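You operate a simulated robot arm through the tools that you are given. There is no shell and no other tool. Be economical: measure what you need, move in short steps, check, and stop when the job is done.

Carry out the task below with a simulated robot arm. There is one attempt and no reset: what you move stays moved.

JOB
Put the small grey bag on the free end of the long bench. Put one of the purple cloths from the white table on the teal table. Put the blue carton on the white table away on the in table. Push the brown drawer shut. Open the beige drawer, put the brown cap on the teal table away in the inside of the beige drawer and shut the drawer again. Open the cabinet drawer. The order is free.

It is judged by the outcome, as a careful person would: the job done as asked, and still so three seconds after it is handed in. It fails if anything else is knocked over, pushed out of place, dropped, spilled or broken. A push-on lid holds only when it is set on centred and level and pressed home; a screw cap is set on level and turned clockwise until tight. Flat cloth is picked up by pressing the open fingertips on it (5 to 10 N) and closing them slowly along it; thin cloth reads only 2 to 8 mm in the jaws.

ROBOT AND FRAMES
A 7-joint arm with a two-finger parallel gripper on a trunk, on a base that drives. Base frame: it is fixed to the floor where the robot stands at the start and does not move with it; the origin is under the middle of the robot, x ahead of it, y to its left, z up; the surface under the hand at the start is at about z = 0.8. Readings come in m, degrees, newtons and seconds.
With the tool pointing down near the work surface it reaches from about 0.22 to 0.74 m from the robot's upright axis, wherever it stands. Its first joint turns from -166.0 to 166.0 degrees. Places, roughly: beige drawer [1, -0.7, 0.7]; blue carton (15x6x5 cm) [0.5, 0.1, 0.8]; brown cap (3x4x2 cm) [0.6, 1.6, 0.8]; brown drawer [1.1, 0, 0.6]; cabinet drawer [5.1, 3.8, 0.2]; free end of the long bench [3.3, 0, 0.8]; in table (16x46 cm) [5.1, 2.46, 0.78]; inside of the beige drawer [1, -0.7, 0.6]; purple cloth (10x6x4 cm) [0.7, -0.1, 0.8]; purple cloth (10x7x3 cm) [0.5, 0.5, 0.8]; purple cloth (9x6x3 cm) [0.5, 0.3, 0.8]; small grey bag (10x7x2 cm) [0.5, -0.2, 0.8]; teal table [0.7, 1.5, 0.8]. Payload 1.57 kg.
Tool frame: the origin (TCP) lies between the finger pads and is the grasp point; the fingertips stand 0.03 m ahead of it; z points along the fingers, y is the line along which they close. The gripper opens to 0.11 m. The fingers are 0.024 m wide and 0.012 m thick; the gripper's body (0.048 by 0.112 m) begins 0.078 m behind the TCP.
Orientation is that of the tool frame in the base frame, as [roll, pitch, yaw] about the fixed x, y, z axes, in that order (R = Rz(yaw) Ry(pitch) Rx(roll)). With the fingers straight down and closing along the base's y, the tool's x points along the base's -x, its y along +y and its z along -z.

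CONTROLS
- The arm moves only by the tool play_rows. Its argument "rows" is a list of rows, each a list of 7 numbers: the shift along the base's x, y, z in m, then the turn, a rotation vector about the base's x, y, z in degrees, then the finger opening in m, from 0 to 0.11. In form: [[tx, ty, tz, ax, ay, az, gripper], ...]. A call has 1 to 12 rows; each row is the pose to reach, as a shift and turn from the pose commanded when the call began. Each row takes 0.2 s and may step no farther than 0.05 m and 8.6 degrees from the row before; otherwise, or with a gripper value out of range, the whole call is refused. A pose out of reach is approached as far as the arm can. The call stops where the force on the tool passes 40 N (or 10 N more than at its start, if that is more) or the arm is blocked; 0.2 s more then pass. Each finger travels about 0.045 m/s and halts on what it meets, pressing with about 21 N; the grip force reading is that of the motor and also rises with nothing between the fingers. The clock runs only during rows and for 0.2 s after the last one: add rows that repeat a pose to give the fingers time. The reply holds the time, the measured pose of the TCP, the force on the tool along the base axes, the opening and the grip force, in the units named above and with some noise, with the torque about the TCP (base axes, N m) and any sound that the robot's microphone picked up.
- Cameras (640 x 400 px; columns grow to the right, rows downward): "scene" is now at [0.0191, 0.1699, 1.5353]; the picture's right is [0.19, -0.98, 0.00], its down [-0.72, -0.14, -0.68] and it looks along [0.67, 0.13, -0.73] (base axes); focal length 285 px, centre (320, 200). "wrist" rides on the gripper at [0.07, 0.016, -0.141] in the tool frame; the picture's right is [-0.23, 0.97, 0.00], its down [-0.86, -0.20, -0.48] and it looks along [-0.47, -0.11, 0.88] (tool axes); focal length 222 px, centre (320, 200).
- snapshot(camera): a new picture of that camera. It takes no simulated time.
- lift_body(by): slides the trunk up (or, below 0, down) by that many m; the arm and the scene camera ride with it, the base frame stays. It gives what a move gives, with no picture.
- drive_base(legs): drives the robot by 1 to 6 legs, each [ahead, turn to the left] in m and degrees, along the robot's own axes; the way and the turn of a leg run together, so that a leg with both is an arc; at most 1.5 m and 180 degrees a leg. The arm and the cameras ride along, it lands a little off, and it stops where it bumps. It gives what a move gives.
- head_to(pan, tilt): turns the head with the scene camera to pan (to the left, within 155 degrees either way) and tilt (down, from -29 to 69), counted from straight ahead of the robot. It gives what a move gives.
- probe_pixels(camera, pixels): there is no depth. For up to 12 entries [column, row, z] of the newest picture of that camera ("zoom" is the newest enlarged one), the place [x, y] in the base frame at which the ray of that pixel passes the height z, good to about 0.002 m. It takes no simulated time.
- close_up(camera, box): a new picture of the part [left, top, right, bottom] of that camera's present view, enlarged. It takes no simulated time.
- hand_in(): hands the job in; it is judged then, once.

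Go step by step. Measure first, check grasps and placings, and put right what went wrong. The budget is 124 turns and 126 pictures, counting those below and the enlarged ones. Unless the task says otherwise, let go and move clear before handing in, and close with one line.

The tools are called as a command line: name --pt "numbers of a row" for each row, then --argument value for the rest, lists and objects as JSON in quotes. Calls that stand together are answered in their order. play_rows: Moves the arm, as the interface text tells. Its arguments: {"type":"object","properties":{"rows":{"type":"array"}},"required":["rows"]} The other tools are called the same way: lift_body (by) slides the trunk up or down; drive_base (legs) drives the base; head_to (pan, tilt) turns the head that bears the scene camera; snapshot (camera) takes a picture; probe_pixels (camera, pixels) gives the place at which the rays of pixels pass given heights; close_up (camera, box) takes an enlarged picture of a part of a camera's view; hand_in () hands the job in.

At the start:

```text
t: 0.0
tool_pos: [0.4517, 0.2201, 1.0912]
tool_rot: [180.0, 0.0, 180.0]
contact_force: [-0.2, 0.0, 0.2]
moment: [0.0, 0.0, 0.0]
opening: 0.11
grip_force: 0.0
trunk travel left (down, up): [-0.475, 0.115]
robot x, y, heading: [-0.0009, -0.0028, 0.1]
head pan, tilt: [10.7, 46.9]
```

scene: 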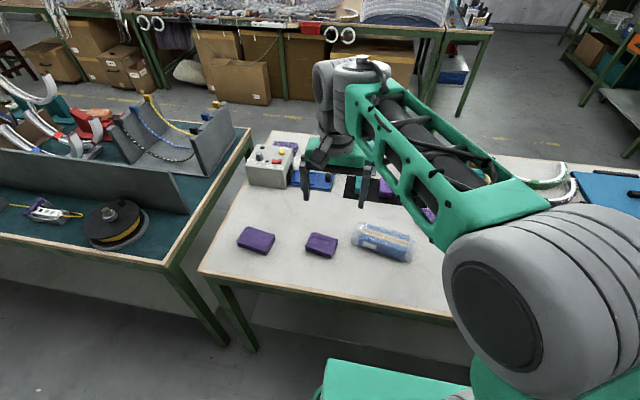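
wrist: 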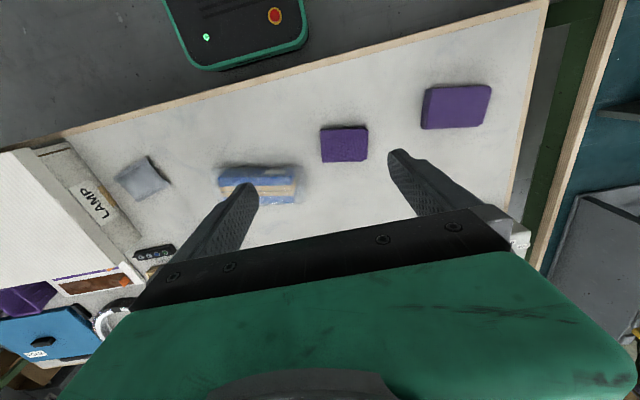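

The pictures show the two purple cloths (scene px 256,240 and 321,245), the blue carton (382,243) and the grey bag (wrist px 143,178). I'll probe them and look around.

probe_pixels --camera "wrist" --pixels '[[143, 178, 0.82], [258, 185, 0.83], [344, 145, 0.83], [456, 107, 0.83], [120, 178, 0.82], [150, 158, 0.82], [170, 183, 0.82], [141, 200, 0.82]]'

head_to --pan -30 --tilt 40

snapshot --camera "scene"

head_to --pan 60 --tilt 35

snapshot --camera "scene"

head_to --pan 10 --tilt 12

snapshot --camera "scene"

```text
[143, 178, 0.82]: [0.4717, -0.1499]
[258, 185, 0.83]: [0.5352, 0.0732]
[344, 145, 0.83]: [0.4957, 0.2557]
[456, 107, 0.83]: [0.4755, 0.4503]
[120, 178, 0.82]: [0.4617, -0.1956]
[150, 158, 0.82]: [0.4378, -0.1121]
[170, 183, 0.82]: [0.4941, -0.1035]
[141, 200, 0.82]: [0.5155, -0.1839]
```

```text
t: 1.1
tool_pos: [0.4535, 0.2204, 1.091]
tool_rot: [180.0, 0.0, 180.0]
contact_force: [-0.3, -0.2, 0.3]
moment: [0.0, -0.03, 0.03]
opening: 0.1101
grip_force: 0.1
trunk travel left (down, up): [-0.475, 0.115]
robot x, y, heading: [-0.0017, 0.0025, 0.2]
head pan, tilt: [-30.0, 40.0]
```

```text
123 pictures are left
```

scene: 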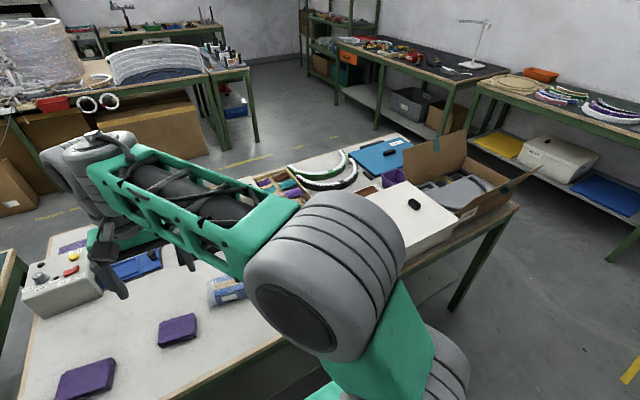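

```text
t: 2.7
tool_pos: [0.4522, 0.2214, 1.0902]
tool_rot: [180.0, 0.0, -180.0]
contact_force: [0.3, 0.2, -1.1]
moment: [0.03, -0.02, -0.02]
opening: 0.1098
grip_force: 0.1
trunk travel left (down, up): [-0.475, 0.115]
robot x, y, heading: [-0.0005, -0.0006, 0.2]
head pan, tilt: [60.0, 35.0]
```

```text
122 pictures are left
```

scene: 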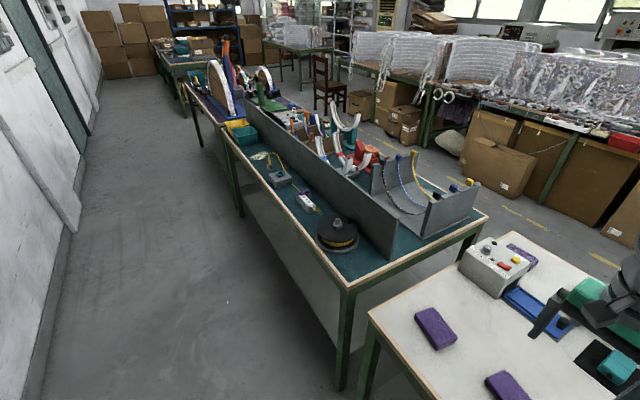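

```text
t: 3.9
tool_pos: [0.4528, 0.2209, 1.0914]
tool_rot: [180.0, 0.0, 180.0]
contact_force: [-0.1, -0.6, 0.4]
moment: [0.02, -0.01, 0.0]
opening: 0.1099
grip_force: 0.1
trunk travel left (down, up): [-0.475, 0.115]
robot x, y, heading: [0.0018, -0.0006, -0.1]
head pan, tilt: [10.0, 12.0]
```

```text
121 pictures are left
```

scene: 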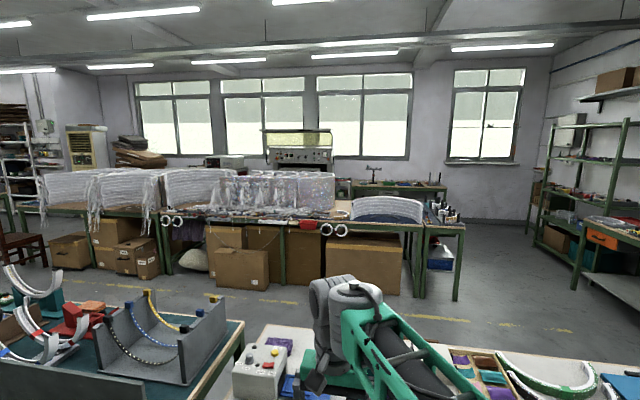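

The drawers aren't visible from here (likely on the white table's far side), and the teal table runs to the left. I'll measure the cloth at wrist px (456,107) and get a view of the teal table front.

close_up --camera "wrist" --box '[300, 60, 540, 210]'

head_to --pan 55 --tilt 45

snapshot --camera "scene"

head_to --pan -60 --tilt 40

snapshot --camera "scene"

```text
2.67 times, centred on (420, 135) of wrist
```

zoom: 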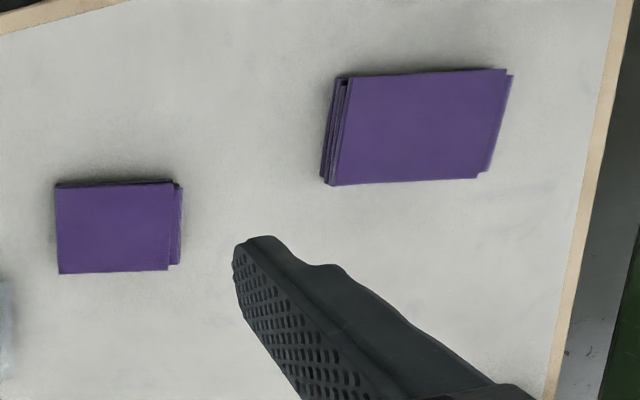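

```text
t: 5.0
tool_pos: [0.4521, 0.2209, 1.0919]
tool_rot: [-180.0, -0.1, 179.9]
contact_force: [0.2, 0.7, 0.6]
moment: [-0.01, 0.0, 0.03]
opening: 0.1102
grip_force: 0.1
trunk travel left (down, up): [-0.475, 0.115]
robot x, y, heading: [-0.0024, 0.0011, 0.1]
head pan, tilt: [55.0, 45.0]
```

```text
119 pictures are left
```

scene: 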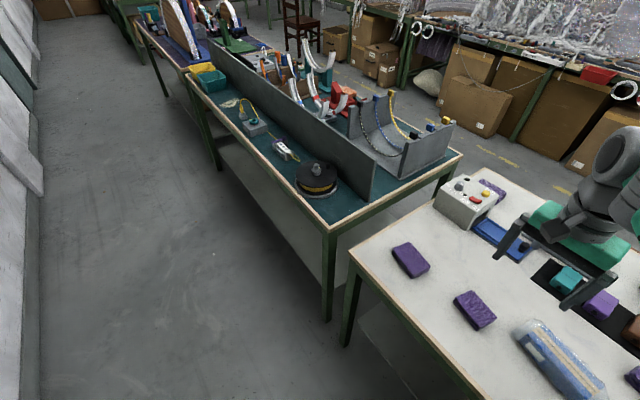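

```text
t: 7.0
tool_pos: [0.4532, 0.2219, 1.0911]
tool_rot: [180.0, -0.1, -180.0]
contact_force: [-0.3, -0.9, 0.7]
moment: [0.02, 0.0, 0.02]
opening: 0.1102
grip_force: 0.1
trunk travel left (down, up): [-0.475, 0.115]
robot x, y, heading: [0.0001, 0.0029, 0.1]
head pan, tilt: [-60.0, 40.0]
```

```text
118 pictures are left
```

scene: 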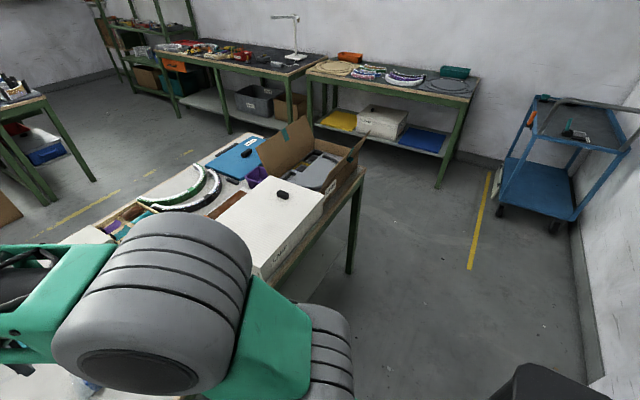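

The right side is open floor past the white table's right end (corner px 363,172). I'll measure cloth corners and the table end.

probe_pixels --camera "zoom" --pixels '[[338, 78, 0.83], [506, 69, 0.83], [488, 178, 0.83], [326, 184, 0.83], [56, 185, 0.83], [180, 183, 0.83], [168, 270, 0.83], [59, 273, 0.83], [610, 40, 0.8], [560, 370, 0.8], [60, 20, 0.8]]'

probe_pixels --camera "scene" --pixels '[[363, 172, 0.8], [265, 277, 0.8], [352, 272, 0.0], [285, 128, 0.8], [200, 145, 0.8], [478, 100, 0.8], [330, 190, 0.8], [495, 215, 0.0], [440, 188, 0.0]]'

head_to --pan 55 --tilt 45

snapshot --camera "scene"

probe_pixels --camera "scene" --pixels '[[330, 229, 0.8], [190, 85, 0.8], [462, 158, 0.8], [350, 250, 0.8], [327, 320, 0.0], [345, 345, 0.0], [318, 175, 0.82], [282, 153, 0.81], [436, 198, 0.8], [40, 340, 0.0], [450, 120, 0.85]]'

close_up --camera "scene" --box '[180, 40, 480, 240]'

```text
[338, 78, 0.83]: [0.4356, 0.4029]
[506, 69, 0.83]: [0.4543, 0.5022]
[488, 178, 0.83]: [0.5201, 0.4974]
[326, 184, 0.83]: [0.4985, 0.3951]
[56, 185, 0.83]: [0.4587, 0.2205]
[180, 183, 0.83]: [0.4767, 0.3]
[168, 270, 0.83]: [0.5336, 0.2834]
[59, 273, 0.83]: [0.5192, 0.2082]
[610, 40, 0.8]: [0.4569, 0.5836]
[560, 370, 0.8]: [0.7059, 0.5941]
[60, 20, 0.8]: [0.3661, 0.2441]
```

```text
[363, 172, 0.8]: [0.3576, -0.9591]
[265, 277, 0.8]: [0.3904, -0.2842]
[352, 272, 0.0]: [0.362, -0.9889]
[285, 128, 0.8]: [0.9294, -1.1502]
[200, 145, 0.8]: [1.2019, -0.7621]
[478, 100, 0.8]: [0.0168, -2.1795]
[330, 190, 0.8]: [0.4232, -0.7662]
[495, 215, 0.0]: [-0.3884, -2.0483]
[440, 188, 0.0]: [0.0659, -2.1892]
```

```text
t: 8.9
tool_pos: [0.453, 0.2202, 1.0914]
tool_rot: [180.0, 0.0, -179.9]
contact_force: [0.4, -0.4, -0.5]
moment: [0.02, 0.01, 0.0]
opening: 0.1101
grip_force: 0.2
trunk travel left (down, up): [-0.475, 0.115]
robot x, y, heading: [0.0034, 0.0021, -0.1]
head pan, tilt: [55.0, 45.0]
```

```text
117 pictures are left
```

scene: 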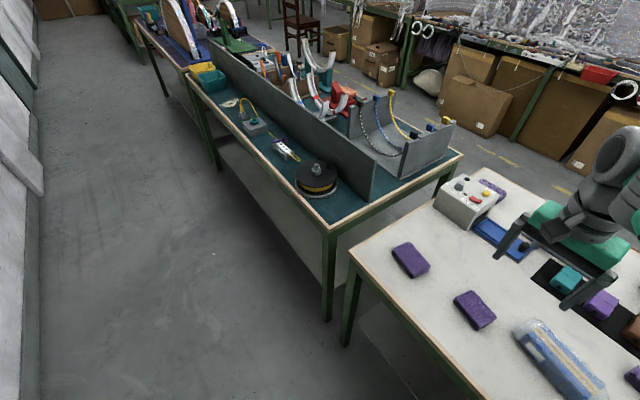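

```text
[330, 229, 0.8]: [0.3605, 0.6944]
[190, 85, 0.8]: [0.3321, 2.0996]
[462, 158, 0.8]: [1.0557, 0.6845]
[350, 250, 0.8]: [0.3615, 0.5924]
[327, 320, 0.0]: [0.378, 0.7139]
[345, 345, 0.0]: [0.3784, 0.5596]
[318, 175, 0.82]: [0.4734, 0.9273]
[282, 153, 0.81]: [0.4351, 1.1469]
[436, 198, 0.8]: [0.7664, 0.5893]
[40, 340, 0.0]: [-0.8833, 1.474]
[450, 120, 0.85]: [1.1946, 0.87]
```

```text
2.00 times, centred on (330, 140) of scene
```

zoom: 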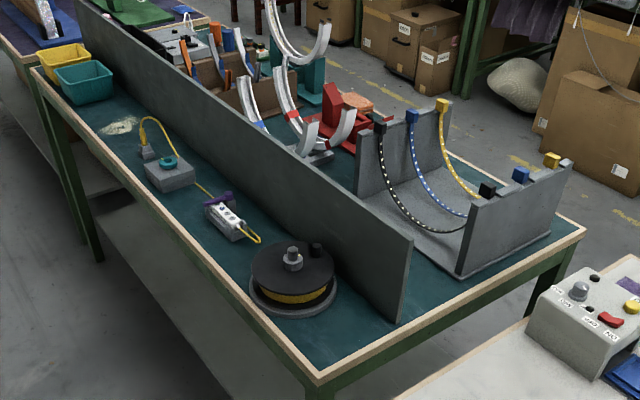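

The teal table spans about x 0.36–1.06, y 0.69–2.1. I'll probe zoom pixels around the spool for a free spot.

probe_pixels --camera "zoom" --pixels '[[318, 372, 0.8], [335, 310, 0.8], [290, 315, 0.8], [250, 285, 0.8], [330, 350, 0.8], [385, 320, 0.8], [235, 240, 0.8], [205, 210, 0.8], [400, 320, 0.8], [575, 235, 0.8], [195, 190, 0.8], [460, 275, 0.8]]'

play_rows --pt "0 0.04 -0.02 0 0 -8 0.11" --pt "0 0.08 -0.04 0 0 -16 0.11" --pt "0 0.12 -0.06 0 0 -24 0.11" --pt "0.01 0.16 -0.08 0 0 -32 0.11" --pt "0.02 0.2 -0.1 0 0 -40 0.11" --pt "0.025 0.225 -0.12 0 0 -48 0.11" --pt "0.025 0.229 -0.14 0 0 -56 0.11" --pt "0.025 0.229 -0.14 0 0 -64 0.11" --pt "0.025 0.229 -0.14 0 0 -72 0.11" --pt "0.025 0.229 -0.14 0 0 -80 0.11" --pt "0.025 0.229 -0.14 0 0 -86 0.11"

snapshot --camera "wrist"

```text
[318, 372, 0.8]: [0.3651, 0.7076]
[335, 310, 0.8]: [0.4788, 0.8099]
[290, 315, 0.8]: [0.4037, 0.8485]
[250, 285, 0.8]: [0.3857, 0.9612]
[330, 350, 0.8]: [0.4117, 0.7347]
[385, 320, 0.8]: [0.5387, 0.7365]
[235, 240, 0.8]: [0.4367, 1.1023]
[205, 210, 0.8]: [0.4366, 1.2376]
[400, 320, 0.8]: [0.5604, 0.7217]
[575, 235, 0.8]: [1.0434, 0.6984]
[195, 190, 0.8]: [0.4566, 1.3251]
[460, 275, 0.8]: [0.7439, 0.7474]
```

```text
t: 11.3
tool_pos: [0.478, 0.4494, 0.9502]
tool_rot: [180.0, 0.0, 93.9]
contact_force: [0.6, -1.2, 0.2]
moment: [0.0, 0.03, -0.01]
opening: 0.11
grip_force: 0.1
trunk travel left (down, up): [-0.475, 0.115]
robot x, y, heading: [0.0005, 0.0001, -0.2]
head pan, tilt: [55.0, 45.0]
```

```text
115 pictures are left
```

wrist: 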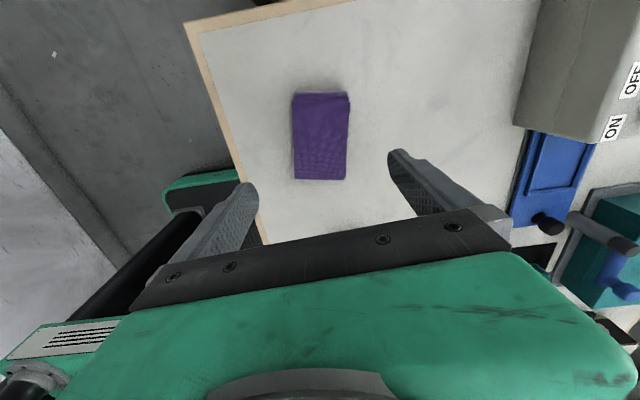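

The cloth now lies at px (293-350, 92-180) between the fingers' lines. Probe its corners for exact centre and yaw.

probe_pixels --camera "wrist" --pixels '[[293, 93, 0.83], [350, 97, 0.83], [346, 179, 0.83], [296, 179, 0.83], [346, 179, 0.8], [296, 179, 0.8]]'

close_up --camera "wrist" --box '[220, 60, 420, 260]'

```text
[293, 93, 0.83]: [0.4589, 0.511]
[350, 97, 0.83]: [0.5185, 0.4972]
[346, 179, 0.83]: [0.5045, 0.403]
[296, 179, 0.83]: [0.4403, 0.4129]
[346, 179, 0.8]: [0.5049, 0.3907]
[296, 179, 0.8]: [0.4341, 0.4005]
```

```text
2.00 times, centred on (320, 160) of wrist
```

zoom: 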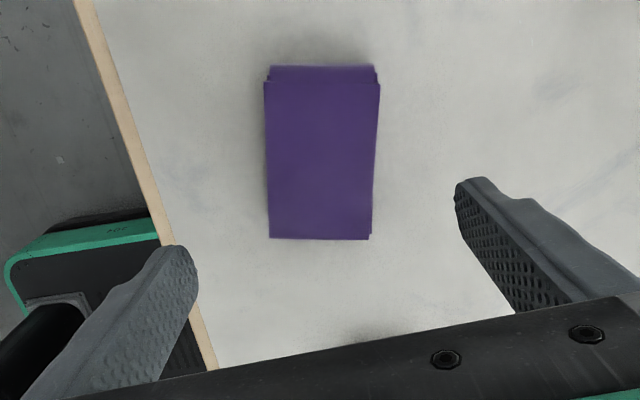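

Cloth centre ≈(0.481,0.456), long axis 10° off y. I'll turn -13.5°, descend and close slowly.

play_rows --pt "0.003 0.007 -0.02 0 0 -7 0.11" --pt "0.003 0.007 -0.05 0 0 -13.5 0.11" --pt "0.003 0.007 -0.09 0 0 -13.5 0.11" --pt "0.003 0.007 -0.114 0 0 -13.5 0.11" --pt "0.003 0.007 -0.114 0 0 -13.5 0.08" --pt "0.003 0.007 -0.114 0 0 -13.5 0.06" --pt "0.003 0.007 -0.114 0 0 -13.5 0.045" --pt "0.003 0.007 -0.114 0 0 -13.5 0.035" --pt "0.003 0.007 -0.114 0 0 -13.5 0.035" --pt "0.003 0.007 -0.114 0 0 -13.5 0.035"

snapshot --camera "wrist"

```text
t: 13.5
tool_pos: [0.4795, 0.4555, 0.837]
tool_rot: [-179.9, 0.0, 80.5]
contact_force: [-0.6, -0.2, -0.1]
moment: [0.03, 0.02, 0.0]
opening: 0.0639
grip_force: 20.9
trunk travel left (down, up): [-0.475, 0.115]
robot x, y, heading: [-0.0031, 0.0007, -0.0]
head pan, tilt: [55.0, 45.0]
```

```text
113 pictures are left
```

wrist: 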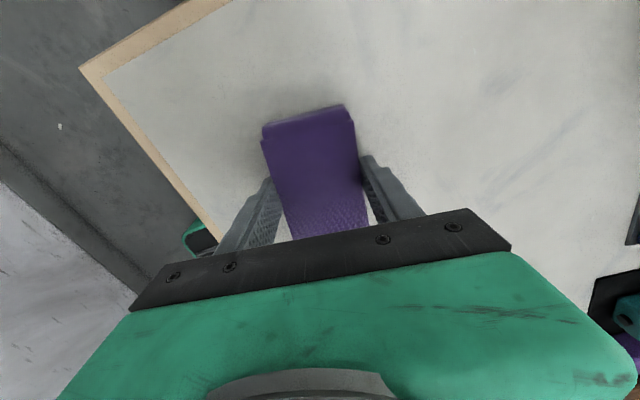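

Cloth is held (opening 0.064, grip 21 N). Lift it, back off, and drive to the teal table's corner.

play_rows --pt "0 0 0.04 0 0 0 0.035" --pt "0 0 0.08 0 0 0 0.035" --pt "0 0 0.12 0 0 0 0.035" --pt "0 0 0.16 0 0 0 0.035" --pt "-0.03 0 0.2 0 0 0 0.035" --pt "-0.06 0 0.22 0 0 0 0.035" --pt "-0.1 -0.03 0.24 0 0 0 0.035"

drive_base --legs '[[-0.1, 0], [0, 90], [0.4, 0], [0, -45]]'

head_to --pan 0 --tilt 50

snapshot --camera "scene"

```text
refused: row 7 steps farther than a row can; nothing moved
```

```text
t: 22.6
tool_pos: [-0.09, 1.0617, 0.8367]
tool_rot: [-179.9, 0.1, 126.0]
contact_force: [-0.3, 0.5, 0.5]
moment: [-0.03, 0.02, -0.03]
opening: 0.0639
grip_force: 21.3
trunk travel left (down, up): [-0.475, 0.115]
robot x, y, heading: [-0.1028, 0.4018, 45.4]
head pan, tilt: [55.0, 45.0]
```

```text
t: 23.9
tool_pos: [-0.089, 1.0618, 0.8368]
tool_rot: [180.0, 0.1, 125.9]
contact_force: [-0.2, -0.1, -0.1]
moment: [-0.01, -0.03, 0.04]
opening: 0.064
grip_force: 21.1
trunk travel left (down, up): [-0.475, 0.115]
robot x, y, heading: [-0.1015, 0.4018, 45.7]
head pan, tilt: [0.0, 50.0]
```

```text
112 pictures are left
```

scene: 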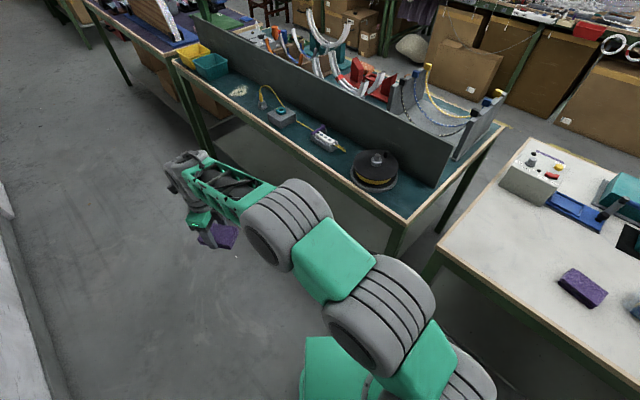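

The lift call was refused but the drive went through; nothing was touched (second cloth still in place at px 583,288, held cloth at 220,235). I'll raise now and move over towards the teal corner.

play_rows --pt "0.0 0.0 0.045 0 0 0 0.035" --pt "0.0 0.0 0.09 0 0 5 0.035" --pt "0.01 0.0 0.13 0 0 10 0.035" --pt "0.03 -0.01 0.17 0 0 15 0.035" --pt "0.07 -0.035 0.18 0 0 20 0.035" --pt "0.11 -0.06 0.18 0 0 25 0.035" --pt "0.15 -0.085 0.18 0 0 30 0.035" --pt "0.19 -0.11 0.18 0 0 35 0.035" --pt "0.23 -0.135 0.18 0 0 40 0.035" --pt "0.27 -0.16 0.18 0 0 45 0.035" --pt "0.31 -0.185 0.18 0 0 50 0.035" --pt "0.35 -0.21 0.18 0 0 54 0.035"

snapshot --camera "wrist"

close_up --camera "scene" --box '[200, 50, 520, 250]'

```text
t: 26.5
tool_pos: [0.2592, 0.8515, 1.0175]
tool_rot: [180.0, -0.1, -180.0]
contact_force: [0.2, -0.9, -0.9]
moment: [0.01, 0.0, 0.0]
opening: 0.0636
grip_force: 21.0
trunk travel left (down, up): [-0.475, 0.115]
robot x, y, heading: [-0.1022, 0.3958, 45.8]
head pan, tilt: [0.0, 50.0]
```

```text
111 pictures are left
```

wrist: 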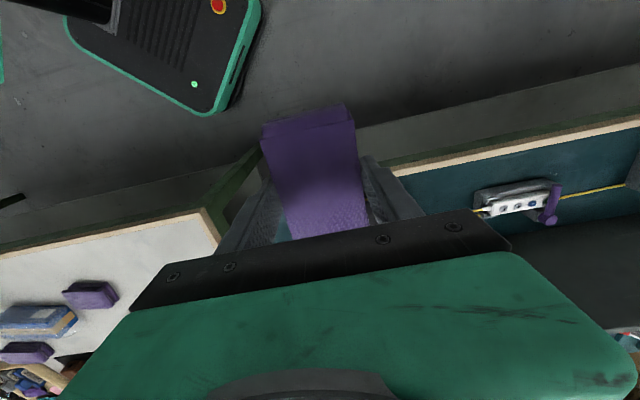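

```text
2.00 times, centred on (360, 150) of scene
```

zoom: 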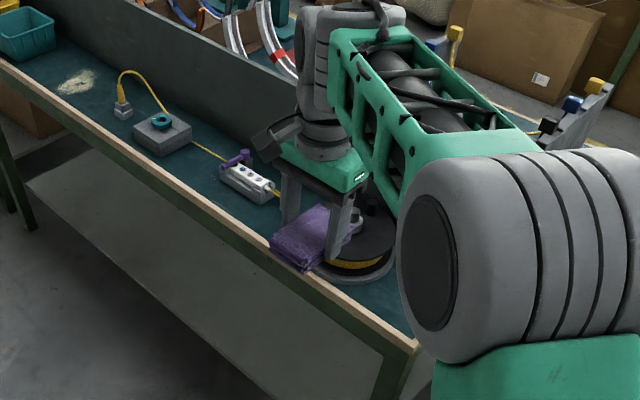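

Next: over the corner spot (0.465,0.748), held cloth parallel to the edge; then look before descending.

play_rows --pt "0.045 -0.02 0 0 0 0 0.035" --pt "0.09 -0.04 0 0 0 0 0.035" --pt "0.135 -0.065 0 0 0 0 0.035" --pt "0.175 -0.085 -0.02 0 0 0 0.035" --pt "0.206 -0.103 -0.05 0 0 0 0.035" --pt "0.206 -0.103 -0.09 0 0 0 0.035"

snapshot --camera "wrist"

snapshot --camera "scene"

```text
refused: row 3 steps farther than a row can; nothing moved
```

```text
109 pictures are left
```

wrist: 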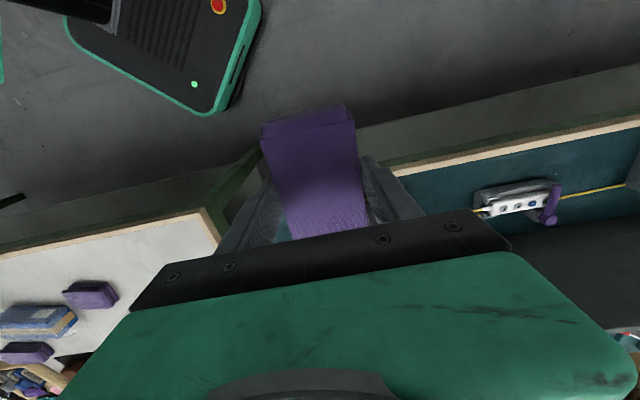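

```text
108 pictures are left
```

scene: 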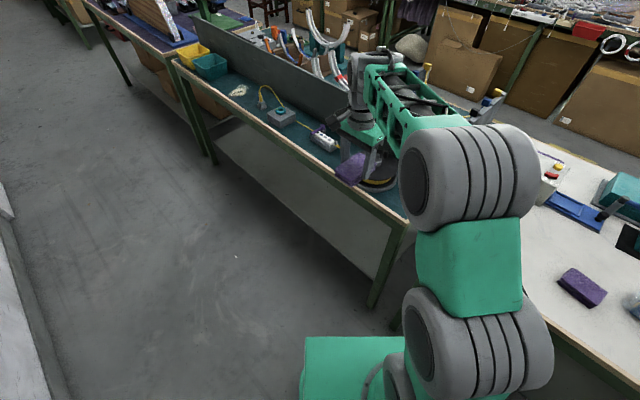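

A row stepped too far (refused); same move with smaller steps.

play_rows --pt "0.042 -0.02 0 0 0 0 0.035" --pt "0.084 -0.04 0 0 0 0 0.035" --pt "0.126 -0.06 0 0 0 0 0.035" --pt "0.165 -0.08 -0.015 0 0 0 0.035" --pt "0.19 -0.095 -0.04 0 0 0 0.035" --pt "0.206 -0.103 -0.08 0 0 0 0.035"

snapshot --camera "wrist"

snapshot --camera "scene"

```text
t: 27.9
tool_pos: [0.4665, 0.7476, 0.9376]
tool_rot: [-180.0, 0.0, -180.0]
contact_force: [0.3, -0.1, 0.0]
moment: [-0.01, -0.02, -0.01]
opening: 0.064
grip_force: 21.0
trunk travel left (down, up): [-0.475, 0.115]
robot x, y, heading: [-0.1014, 0.3995, 45.3]
head pan, tilt: [0.0, 50.0]
```

```text
107 pictures are left
```

wrist: 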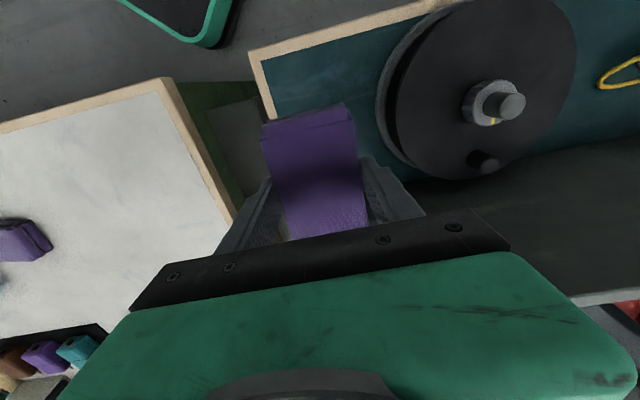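

```text
106 pictures are left
```

scene: 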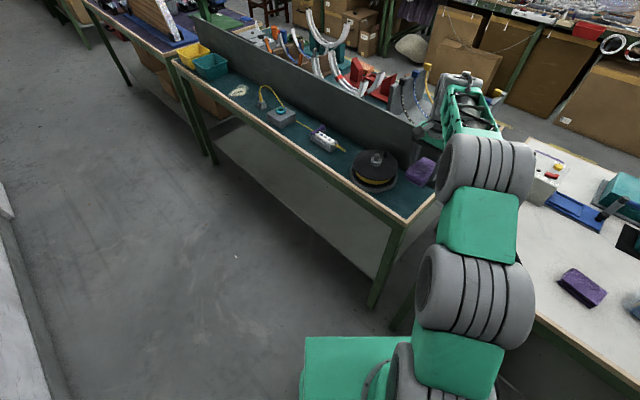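

Clear of partition and spool; I'll shift 2 cm towards the front, descend to just above contact.

play_rows --pt "-0.02 0.002 -0.03 0 0 0 0.035" --pt "-0.02 0.002 -0.06 0 0 0 0.035" --pt "-0.02 0.002 -0.085 0 0 0 0.035" --pt "-0.02 0.002 -0.098 0 0 0 0.035" --pt "-0.02 0.002 -0.098 0 0 0 0.035"

snapshot --camera "wrist"

```text
t: 29.1
tool_pos: [0.4464, 0.7503, 0.8392]
tool_rot: [-180.0, 0.0, -180.0]
contact_force: [0.6, -0.8, -1.0]
moment: [-0.02, -0.01, -0.04]
opening: 0.0641
grip_force: 20.5
trunk travel left (down, up): [-0.475, 0.115]
robot x, y, heading: [-0.0975, 0.402, 45.8]
head pan, tilt: [0.0, 50.0]
```

```text
105 pictures are left
```

wrist: 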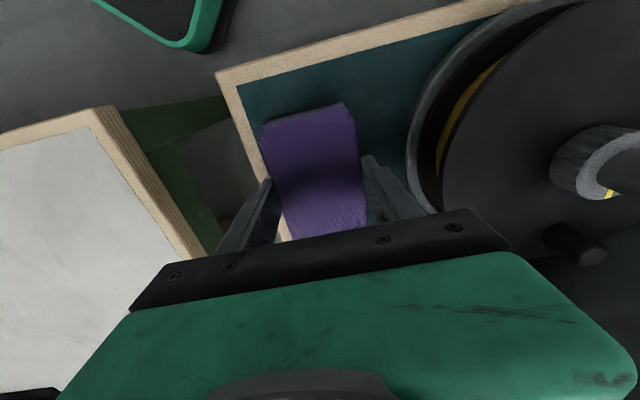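

Nearly touching (cloth at px 310,160 within the table). Lower 3 mm, open slightly, and rise.

play_rows --pt "0 0.003 -0.003 0 0 0 0.035" --pt "0 0.003 -0.003 0 0 0 0.08" --pt "0 0.003 -0.003 0 0 0 0.08" --pt "0 0.003 0.02 0 0 0 0.08" --pt "0 0.003 0.06 0 0 0 0.08" --pt "0 0.003 0.1 0 0 0 0.08" --pt "-0.04 0.0 0.13 0 0 0 0.08" --pt "-0.08 -0.0 0.15 0 0 0 0.08" --pt "-0.12 -0.0 0.17 0 0 0 0.08" --pt "-0.16 -0.0 0.19 0 0 0 0.11"

snapshot --camera "wrist"

snapshot --camera "scene"

```text
t: 31.3
tool_pos: [0.2846, 0.7503, 1.031]
tool_rot: [180.0, -0.1, 179.8]
contact_force: [-0.9, 0.7, 1.1]
moment: [-0.01, 0.01, -0.02]
opening: 0.1102
grip_force: 0.1
trunk travel left (down, up): [-0.475, 0.115]
robot x, y, heading: [-0.1047, 0.3983, 45.3]
head pan, tilt: [0.0, 50.0]
```

```text
104 pictures are left
```

wrist: 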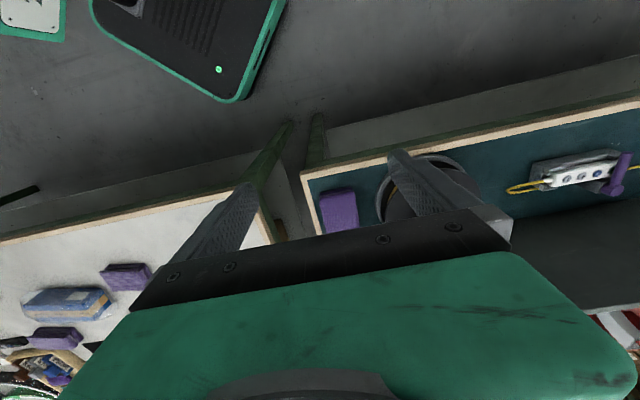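

```text
103 pictures are left
```

scene: 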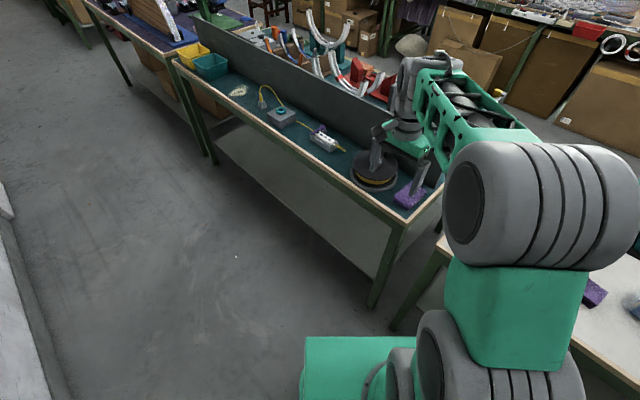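

The cloth lies on the teal table (wrist px 338,210). Next the grey bag: raise a bit and drive back to stand before it.

play_rows --pt "0 0 0.04 0 0 0 0.11" --pt "-0.03 0 0.08 0 0 0 0.11"

drive_base --legs '[[0, -135], [0.5, 0], [0, 90]]'

snapshot --camera "wrist"

head_to --pan 0 --tilt 50

snapshot --camera "scene"

```text
t: 31.9
tool_pos: [0.2565, 0.7511, 1.1112]
tool_rot: [-180.0, 0.1, 179.8]
contact_force: [-0.1, 0.0, -0.1]
moment: [-0.02, 0.0, 0.0]
opening: 0.1101
grip_force: 0.1
trunk travel left (down, up): [-0.475, 0.115]
robot x, y, heading: [-0.1044, 0.4002, 45.2]
head pan, tilt: [0.0, 50.0]
```

```text
t: 44.3
tool_pos: [0.3958, -0.1118, 1.1102]
tool_rot: [179.9, 0.0, 134.0]
contact_force: [-0.9, 0.2, 1.1]
moment: [0.0, 0.0, 0.02]
opening: 0.11
grip_force: 0.0
trunk travel left (down, up): [-0.475, 0.115]
robot x, y, heading: [-0.1074, -0.1018, -0.6]
head pan, tilt: [0.0, 50.0]
```

```text
102 pictures are left
```

wrist: 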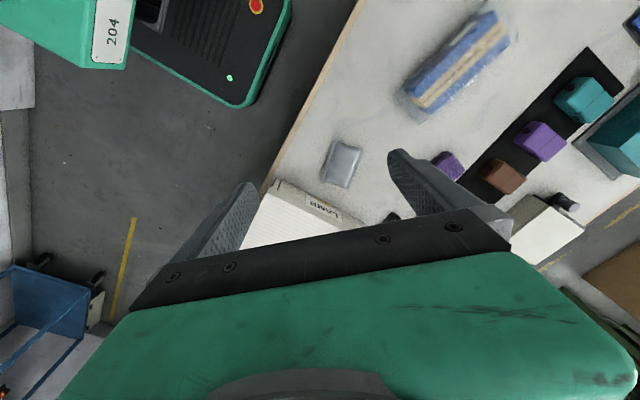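

```text
t: 44.9
tool_pos: [0.3955, -0.113, 1.1103]
tool_rot: [-179.9, 0.0, 134.0]
contact_force: [-0.6, 0.5, 0.8]
moment: [-0.01, 0.0, 0.01]
opening: 0.11
grip_force: 0.0
trunk travel left (down, up): [-0.475, 0.115]
robot x, y, heading: [-0.1058, -0.0992, -0.5]
head pan, tilt: [0.0, 50.0]
```

```text
101 pictures are left
```

scene: 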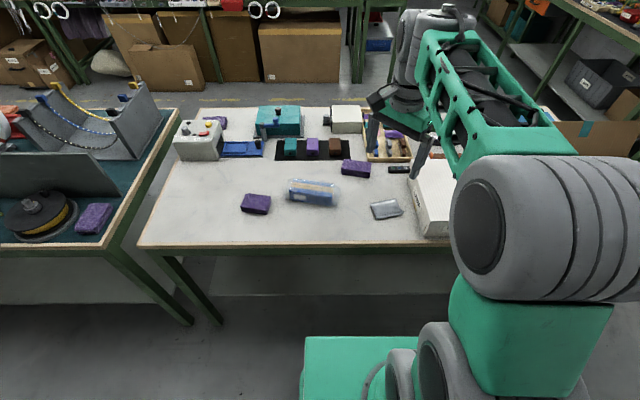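

The grey bag is at wrist px (341,163) and scene (386,209), near the white box. Close up and probe.

close_up --camera "wrist" --box '[260, 120, 420, 220]'

probe_pixels --camera "wrist" --pixels '[[330, 140, 0.815], [362, 149, 0.815], [349, 188, 0.815], [321, 180, 0.815], [272, 194, 0.8], [282, 181, 0.95]]'

close_up --camera "scene" --box '[320, 130, 480, 250]'

```text
4.00 times, centred on (340, 170) of wrist
```

zoom: 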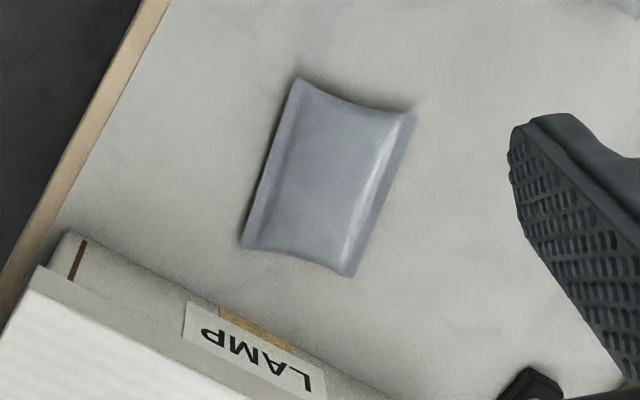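

```text
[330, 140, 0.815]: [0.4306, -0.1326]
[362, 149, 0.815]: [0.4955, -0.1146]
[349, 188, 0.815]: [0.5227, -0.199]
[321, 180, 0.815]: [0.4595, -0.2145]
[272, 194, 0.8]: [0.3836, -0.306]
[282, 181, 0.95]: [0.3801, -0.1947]
```

```text
3.33 times, centred on (400, 190) of scene
```

zoom: 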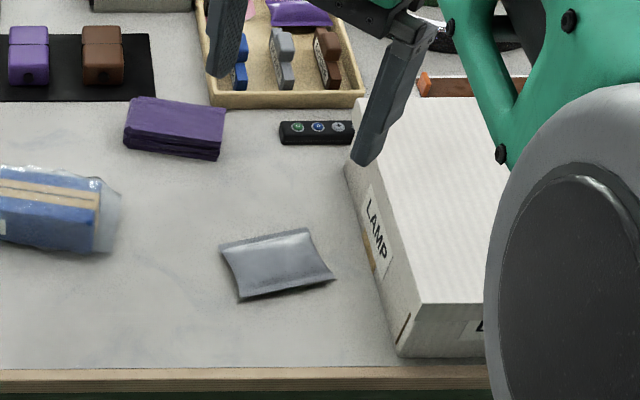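

Bag centre ≈(0.477,-0.165), short axis at 18.6°. Rotate -25.4° and descend over it, first to z≈0.93.

play_rows --pt "0.02 -0.013 -0.03 0 0 -6 0.11" --pt "0.04 -0.026 -0.06 0 0 -13 0.11" --pt "0.06 -0.039 -0.09 0 0 -20 0.11" --pt "0.0815 -0.052 -0.12 0 0 -25.4 0.11" --pt "0.0815 -0.052 -0.16 0 0 -25.4 0.11" --pt "0.0815 -0.052 -0.19 0 0 -25.4 0.11"

snapshot --camera "wrist"

```text
t: 46.3
tool_pos: [0.4789, -0.1643, 0.9203]
tool_rot: [-180.0, 0.0, 108.6]
contact_force: [1.0, 0.9, 0.2]
moment: [0.03, -0.01, -0.02]
opening: 0.1095
grip_force: 0.2
trunk travel left (down, up): [-0.475, 0.115]
robot x, y, heading: [-0.105, -0.099, -0.5]
head pan, tilt: [0.0, 50.0]
```

```text
98 pictures are left
```

wrist: 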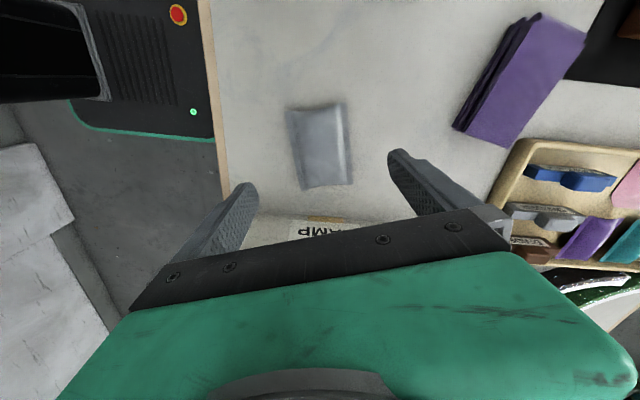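

probe_pixels --camera "wrist" --pixels '[[287, 108, 0.808], [344, 103, 0.808], [352, 184, 0.808], [303, 190, 0.808], [322, 145, 0.815], [252, 240, 0.8], [255, 215, 0.9]]'

```text
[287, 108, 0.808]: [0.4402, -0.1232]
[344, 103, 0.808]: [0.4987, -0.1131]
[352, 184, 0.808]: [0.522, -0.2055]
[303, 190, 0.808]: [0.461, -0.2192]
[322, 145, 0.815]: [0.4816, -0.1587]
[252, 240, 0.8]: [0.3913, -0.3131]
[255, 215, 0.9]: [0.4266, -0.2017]
```

Centre confirmed ≈(0.481,-0.165); turn 4° more, descend and close.

play_rows --pt "0.002 0.002 -0.04 0 0 -4 0.11" --pt "0.002 0.002 -0.07 0 0 -4 0.11" --pt "0.002 0.002 -0.088 0 0 -4 0.11" --pt "0.002 0.002 -0.088 0 0 -4 0.09" --pt "0.002 0.002 -0.088 0 0 -4 0.075" --pt "0.002 0.002 -0.088 0 0 -4 0.06" --pt "0.002 0.002 -0.088 0 0 -4 0.045" --pt "0.002 0.002 -0.088 0 0 -4 0.03" --pt "0.002 0.002 -0.088 0 0 -4 0.03" --pt "0.002 0.002 -0.088 0 0 -4 0.03"

snapshot --camera "wrist"

```text
t: 48.5
tool_pos: [0.4797, -0.1629, 0.8329]
tool_rot: [180.0, 0.0, 104.6]
contact_force: [-0.9, -0.1, -0.4]
moment: [0.0, 0.0, -0.01]
opening: 0.0651
grip_force: 21.4
trunk travel left (down, up): [-0.475, 0.115]
robot x, y, heading: [-0.107, -0.1035, -0.6]
head pan, tilt: [0.0, 50.0]
```

```text
97 pictures are left
```

wrist: 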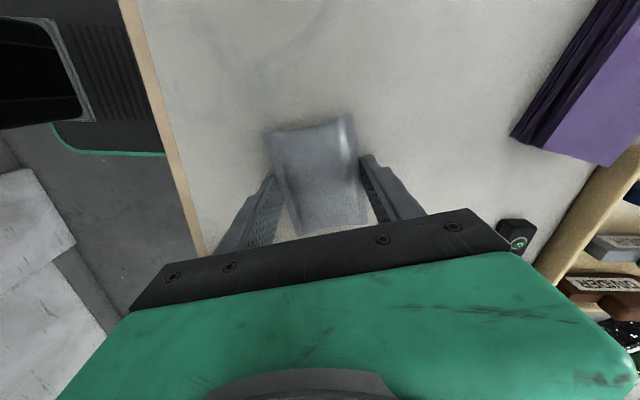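

The bag is between the pads (0.065, 21 N). Lift and pull back towards the robot, with a check.

play_rows --pt "0 0.0 0.03 0 0 0 0.03" --pt "0 0.01 0.07 0 0 0 0.03" --pt "0 0.02 0.11 0 0 0 0.03" --pt "0 0.03 0.15 0 0 0 0.03" --pt "-0.03 0.03 0.18 0 0 0 0.03" --pt "-0.06 0.04 0.21 0 0 0 0.03" --pt "-0.09 0.05 0.24 0 0 0 0.03" --pt "-0.12 0.06 0.26 0 0 0 0.03" --pt "-0.15 0.06 0.27 0 0 0 0.03"

snapshot --camera "wrist"

head_to --pan -60 --tilt 35

snapshot --camera "scene"

```text
t: 50.5
tool_pos: [0.33, -0.1033, 1.1018]
tool_rot: [-179.9, -0.1, 104.6]
contact_force: [0.9, -0.3, 0.5]
moment: [-0.01, 0.01, -0.01]
opening: 0.0651
grip_force: 20.7
trunk travel left (down, up): [-0.475, 0.115]
robot x, y, heading: [-0.1042, -0.0976, -0.3]
head pan, tilt: [0.0, 50.0]
```

```text
96 pictures are left
```

wrist: 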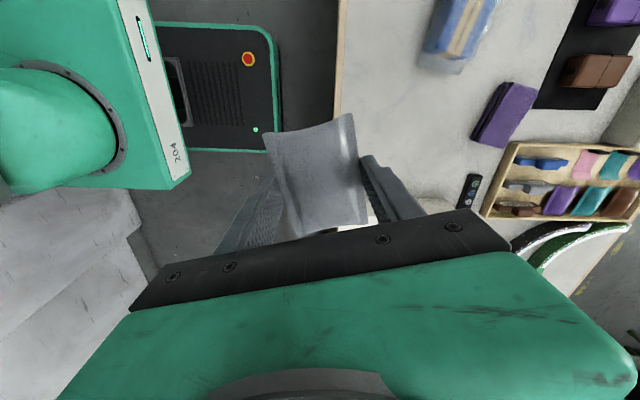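

```text
t: 51.8
tool_pos: [0.3309, -0.1026, 1.1023]
tool_rot: [-180.0, -0.1, 104.6]
contact_force: [0.4, 0.5, -0.3]
moment: [0.0, 0.02, 0.03]
opening: 0.0651
grip_force: 21.0
trunk travel left (down, up): [-0.475, 0.115]
robot x, y, heading: [-0.1084, -0.0992, -0.4]
head pan, tilt: [-60.0, 35.0]
```

```text
95 pictures are left
```

scene: 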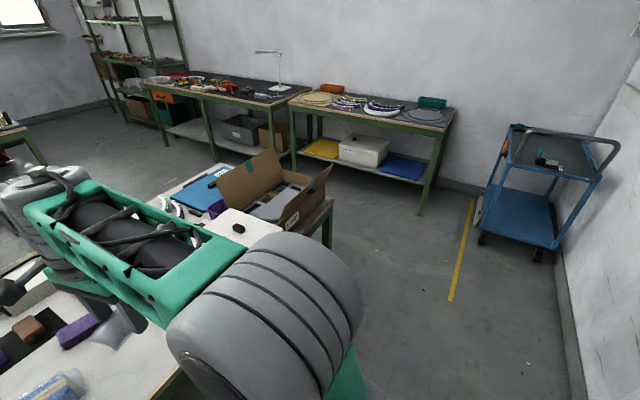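

The bag is held. I'll probe the corridor on the right before driving.

probe_pixels --camera "scene" --pixels '[[420, 214, 0.0], [296, 168, 0.0], [215, 160, 0.0], [168, 148, 0.0], [480, 243, 0.0], [333, 200, 0.8], [20, 135, 0.8], [40, 165, 0.8], [332, 170, 0.95], [580, 395, 0.0]]'

```text
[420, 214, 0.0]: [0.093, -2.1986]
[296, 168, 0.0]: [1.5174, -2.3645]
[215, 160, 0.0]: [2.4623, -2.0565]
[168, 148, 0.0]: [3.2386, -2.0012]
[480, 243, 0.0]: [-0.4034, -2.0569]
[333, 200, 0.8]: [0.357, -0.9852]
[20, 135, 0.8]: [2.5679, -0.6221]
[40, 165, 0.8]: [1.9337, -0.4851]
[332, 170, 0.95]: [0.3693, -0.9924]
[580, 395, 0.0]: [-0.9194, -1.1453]
```

Corridor is clear from y≈-1.0 to -2.1. Drive around the right end of the white table to the far side.

drive_base --legs '[[0, -90], [1.42, 0], [0, 90], [1.5, 0], [0.4, 0], [0, 45]]'

head_to --pan 0 --tilt 25

snapshot --camera "scene"

head_to --pan 90 --tilt 35

snapshot --camera "scene"

```text
t: 77.6
tool_pos: [2.0933, -1.1386, 1.1018]
tool_rot: [-179.9, 0.0, 152.3]
contact_force: [0.2, -0.5, -0.9]
moment: [0.02, 0.05, -0.02]
opening: 0.0646
grip_force: 21.2
trunk travel left (down, up): [-0.475, 0.115]
robot x, y, heading: [1.796, -1.4613, 47.2]
head pan, tilt: [-60.0, 35.0]
```

```text
t: 78.9
tool_pos: [2.0923, -1.1385, 1.1016]
tool_rot: [179.9, 0.1, 152.3]
contact_force: [0.6, 0.5, -0.4]
moment: [0.0, 0.02, -0.03]
opening: 0.065
grip_force: 21.5
trunk travel left (down, up): [-0.475, 0.115]
robot x, y, heading: [1.7958, -1.4601, 47.4]
head pan, tilt: [0.0, 25.0]
```

```text
94 pictures are left
```

scene: 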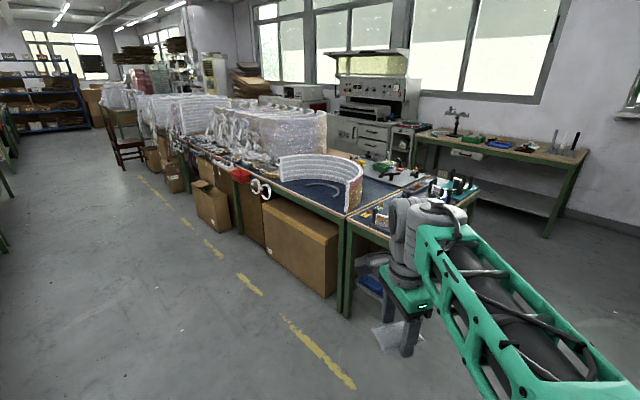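

```text
t: 80.6
tool_pos: [2.0929, -1.1395, 1.1023]
tool_rot: [-180.0, 0.1, 152.4]
contact_force: [0.7, -0.4, 0.1]
moment: [0.0, 0.03, 0.02]
opening: 0.0652
grip_force: 20.4
trunk travel left (down, up): [-0.475, 0.115]
robot x, y, heading: [1.8001, -1.4631, 47.2]
head pan, tilt: [90.0, 35.0]
```

```text
93 pictures are left
```

scene: 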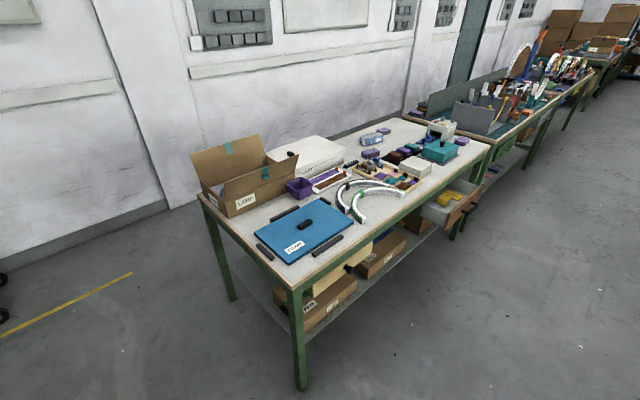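

The drawers face the aisle: beige closed at px (355,265), brown open at (455,205). Now examine the bench end near (3.3,0).

head_to --pan -2 --tilt 25

close_up --camera "scene" --box '[230, 130, 510, 330]'

probe_pixels --camera "zoom" --pixels '[[255, 190, 0.8], [395, 205, 0.8], [280, 240, 0.8], [330, 100, 0.8], [230, 80, 0.8], [200, 120, 0.8], [500, 130, 0.8], [280, 440, 0.0], [330, 215, 0.8], [110, 110, 0.8], [290, 440, 0.0]]'

```text
t: 82.2
tool_pos: [2.0925, -1.1387, 1.1011]
tool_rot: [180.0, 0.0, 152.2]
contact_force: [-0.1, 0.3, -1.0]
moment: [-0.01, 0.01, -0.01]
opening: 0.0652
grip_force: 21.0
trunk travel left (down, up): [-0.475, 0.115]
robot x, y, heading: [1.7979, -1.4573, 47.3]
head pan, tilt: [-2.0, 25.0]
```

```text
2.00 times, centred on (370, 230) of scene
```

zoom: 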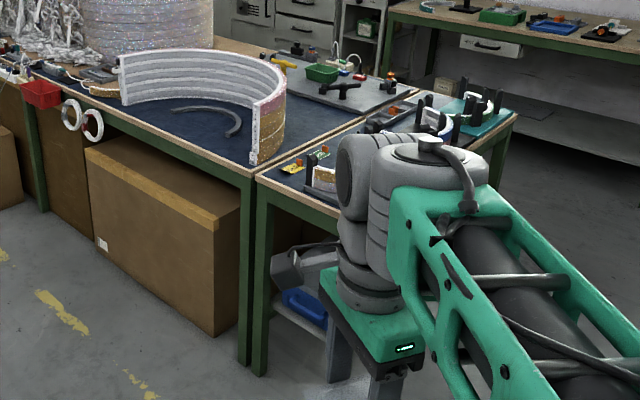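

```text
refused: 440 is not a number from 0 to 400
```

probe_pixels --camera "zoom" --pixels '[[255, 178, 0.8], [355, 110, 0.8], [180, 115, 0.8], [150, 135, 0.8], [250, 160, 0.8], [285, 135, 0.8], [310, 100, 0.8], [120, 100, 0.8], [245, 365, 0.0], [262, 375, 0.0], [330, 120, 0.8]]'

drive_base --legs '[[0.5, 0], [0.5, 0]]'

head_to --pan 10 --tilt 40

snapshot --camera "scene"

```text
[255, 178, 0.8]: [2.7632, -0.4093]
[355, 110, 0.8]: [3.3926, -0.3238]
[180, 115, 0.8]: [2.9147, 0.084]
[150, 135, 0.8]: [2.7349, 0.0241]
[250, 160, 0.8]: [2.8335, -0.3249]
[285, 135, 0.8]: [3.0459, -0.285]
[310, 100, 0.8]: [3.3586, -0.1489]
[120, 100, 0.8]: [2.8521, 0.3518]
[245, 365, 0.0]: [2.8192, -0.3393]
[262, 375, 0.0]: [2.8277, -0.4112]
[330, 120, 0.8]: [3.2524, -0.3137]
```

```text
t: 87.6
tool_pos: [2.7589, -0.419, 1.1015]
tool_rot: [-179.9, -0.1, 152.0]
contact_force: [-0.1, 0.3, -0.4]
moment: [-0.02, 0.01, 0.01]
opening: 0.065
grip_force: 20.9
trunk travel left (down, up): [-0.475, 0.115]
robot x, y, heading: [2.46, -0.7405, 47.1]
head pan, tilt: [-2.0, 25.0]
stopped in leg 2: the robot was blocked; the commanded pose is now the measured one
```

```text
t: 88.4
tool_pos: [2.7587, -0.4193, 1.1006]
tool_rot: [-179.9, -0.1, 152.0]
contact_force: [0.5, 0.5, -0.3]
moment: [-0.02, 0.01, 0.02]
opening: 0.065
grip_force: 21.3
trunk travel left (down, up): [-0.475, 0.115]
robot x, y, heading: [2.4607, -0.7391, 46.4]
head pan, tilt: [10.0, 40.0]
```

```text
91 pictures are left
```

scene: 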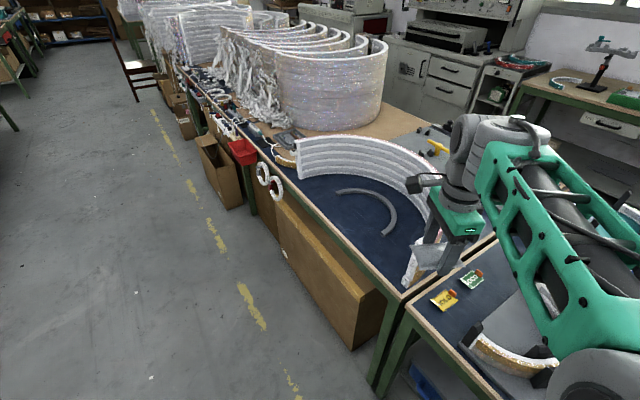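

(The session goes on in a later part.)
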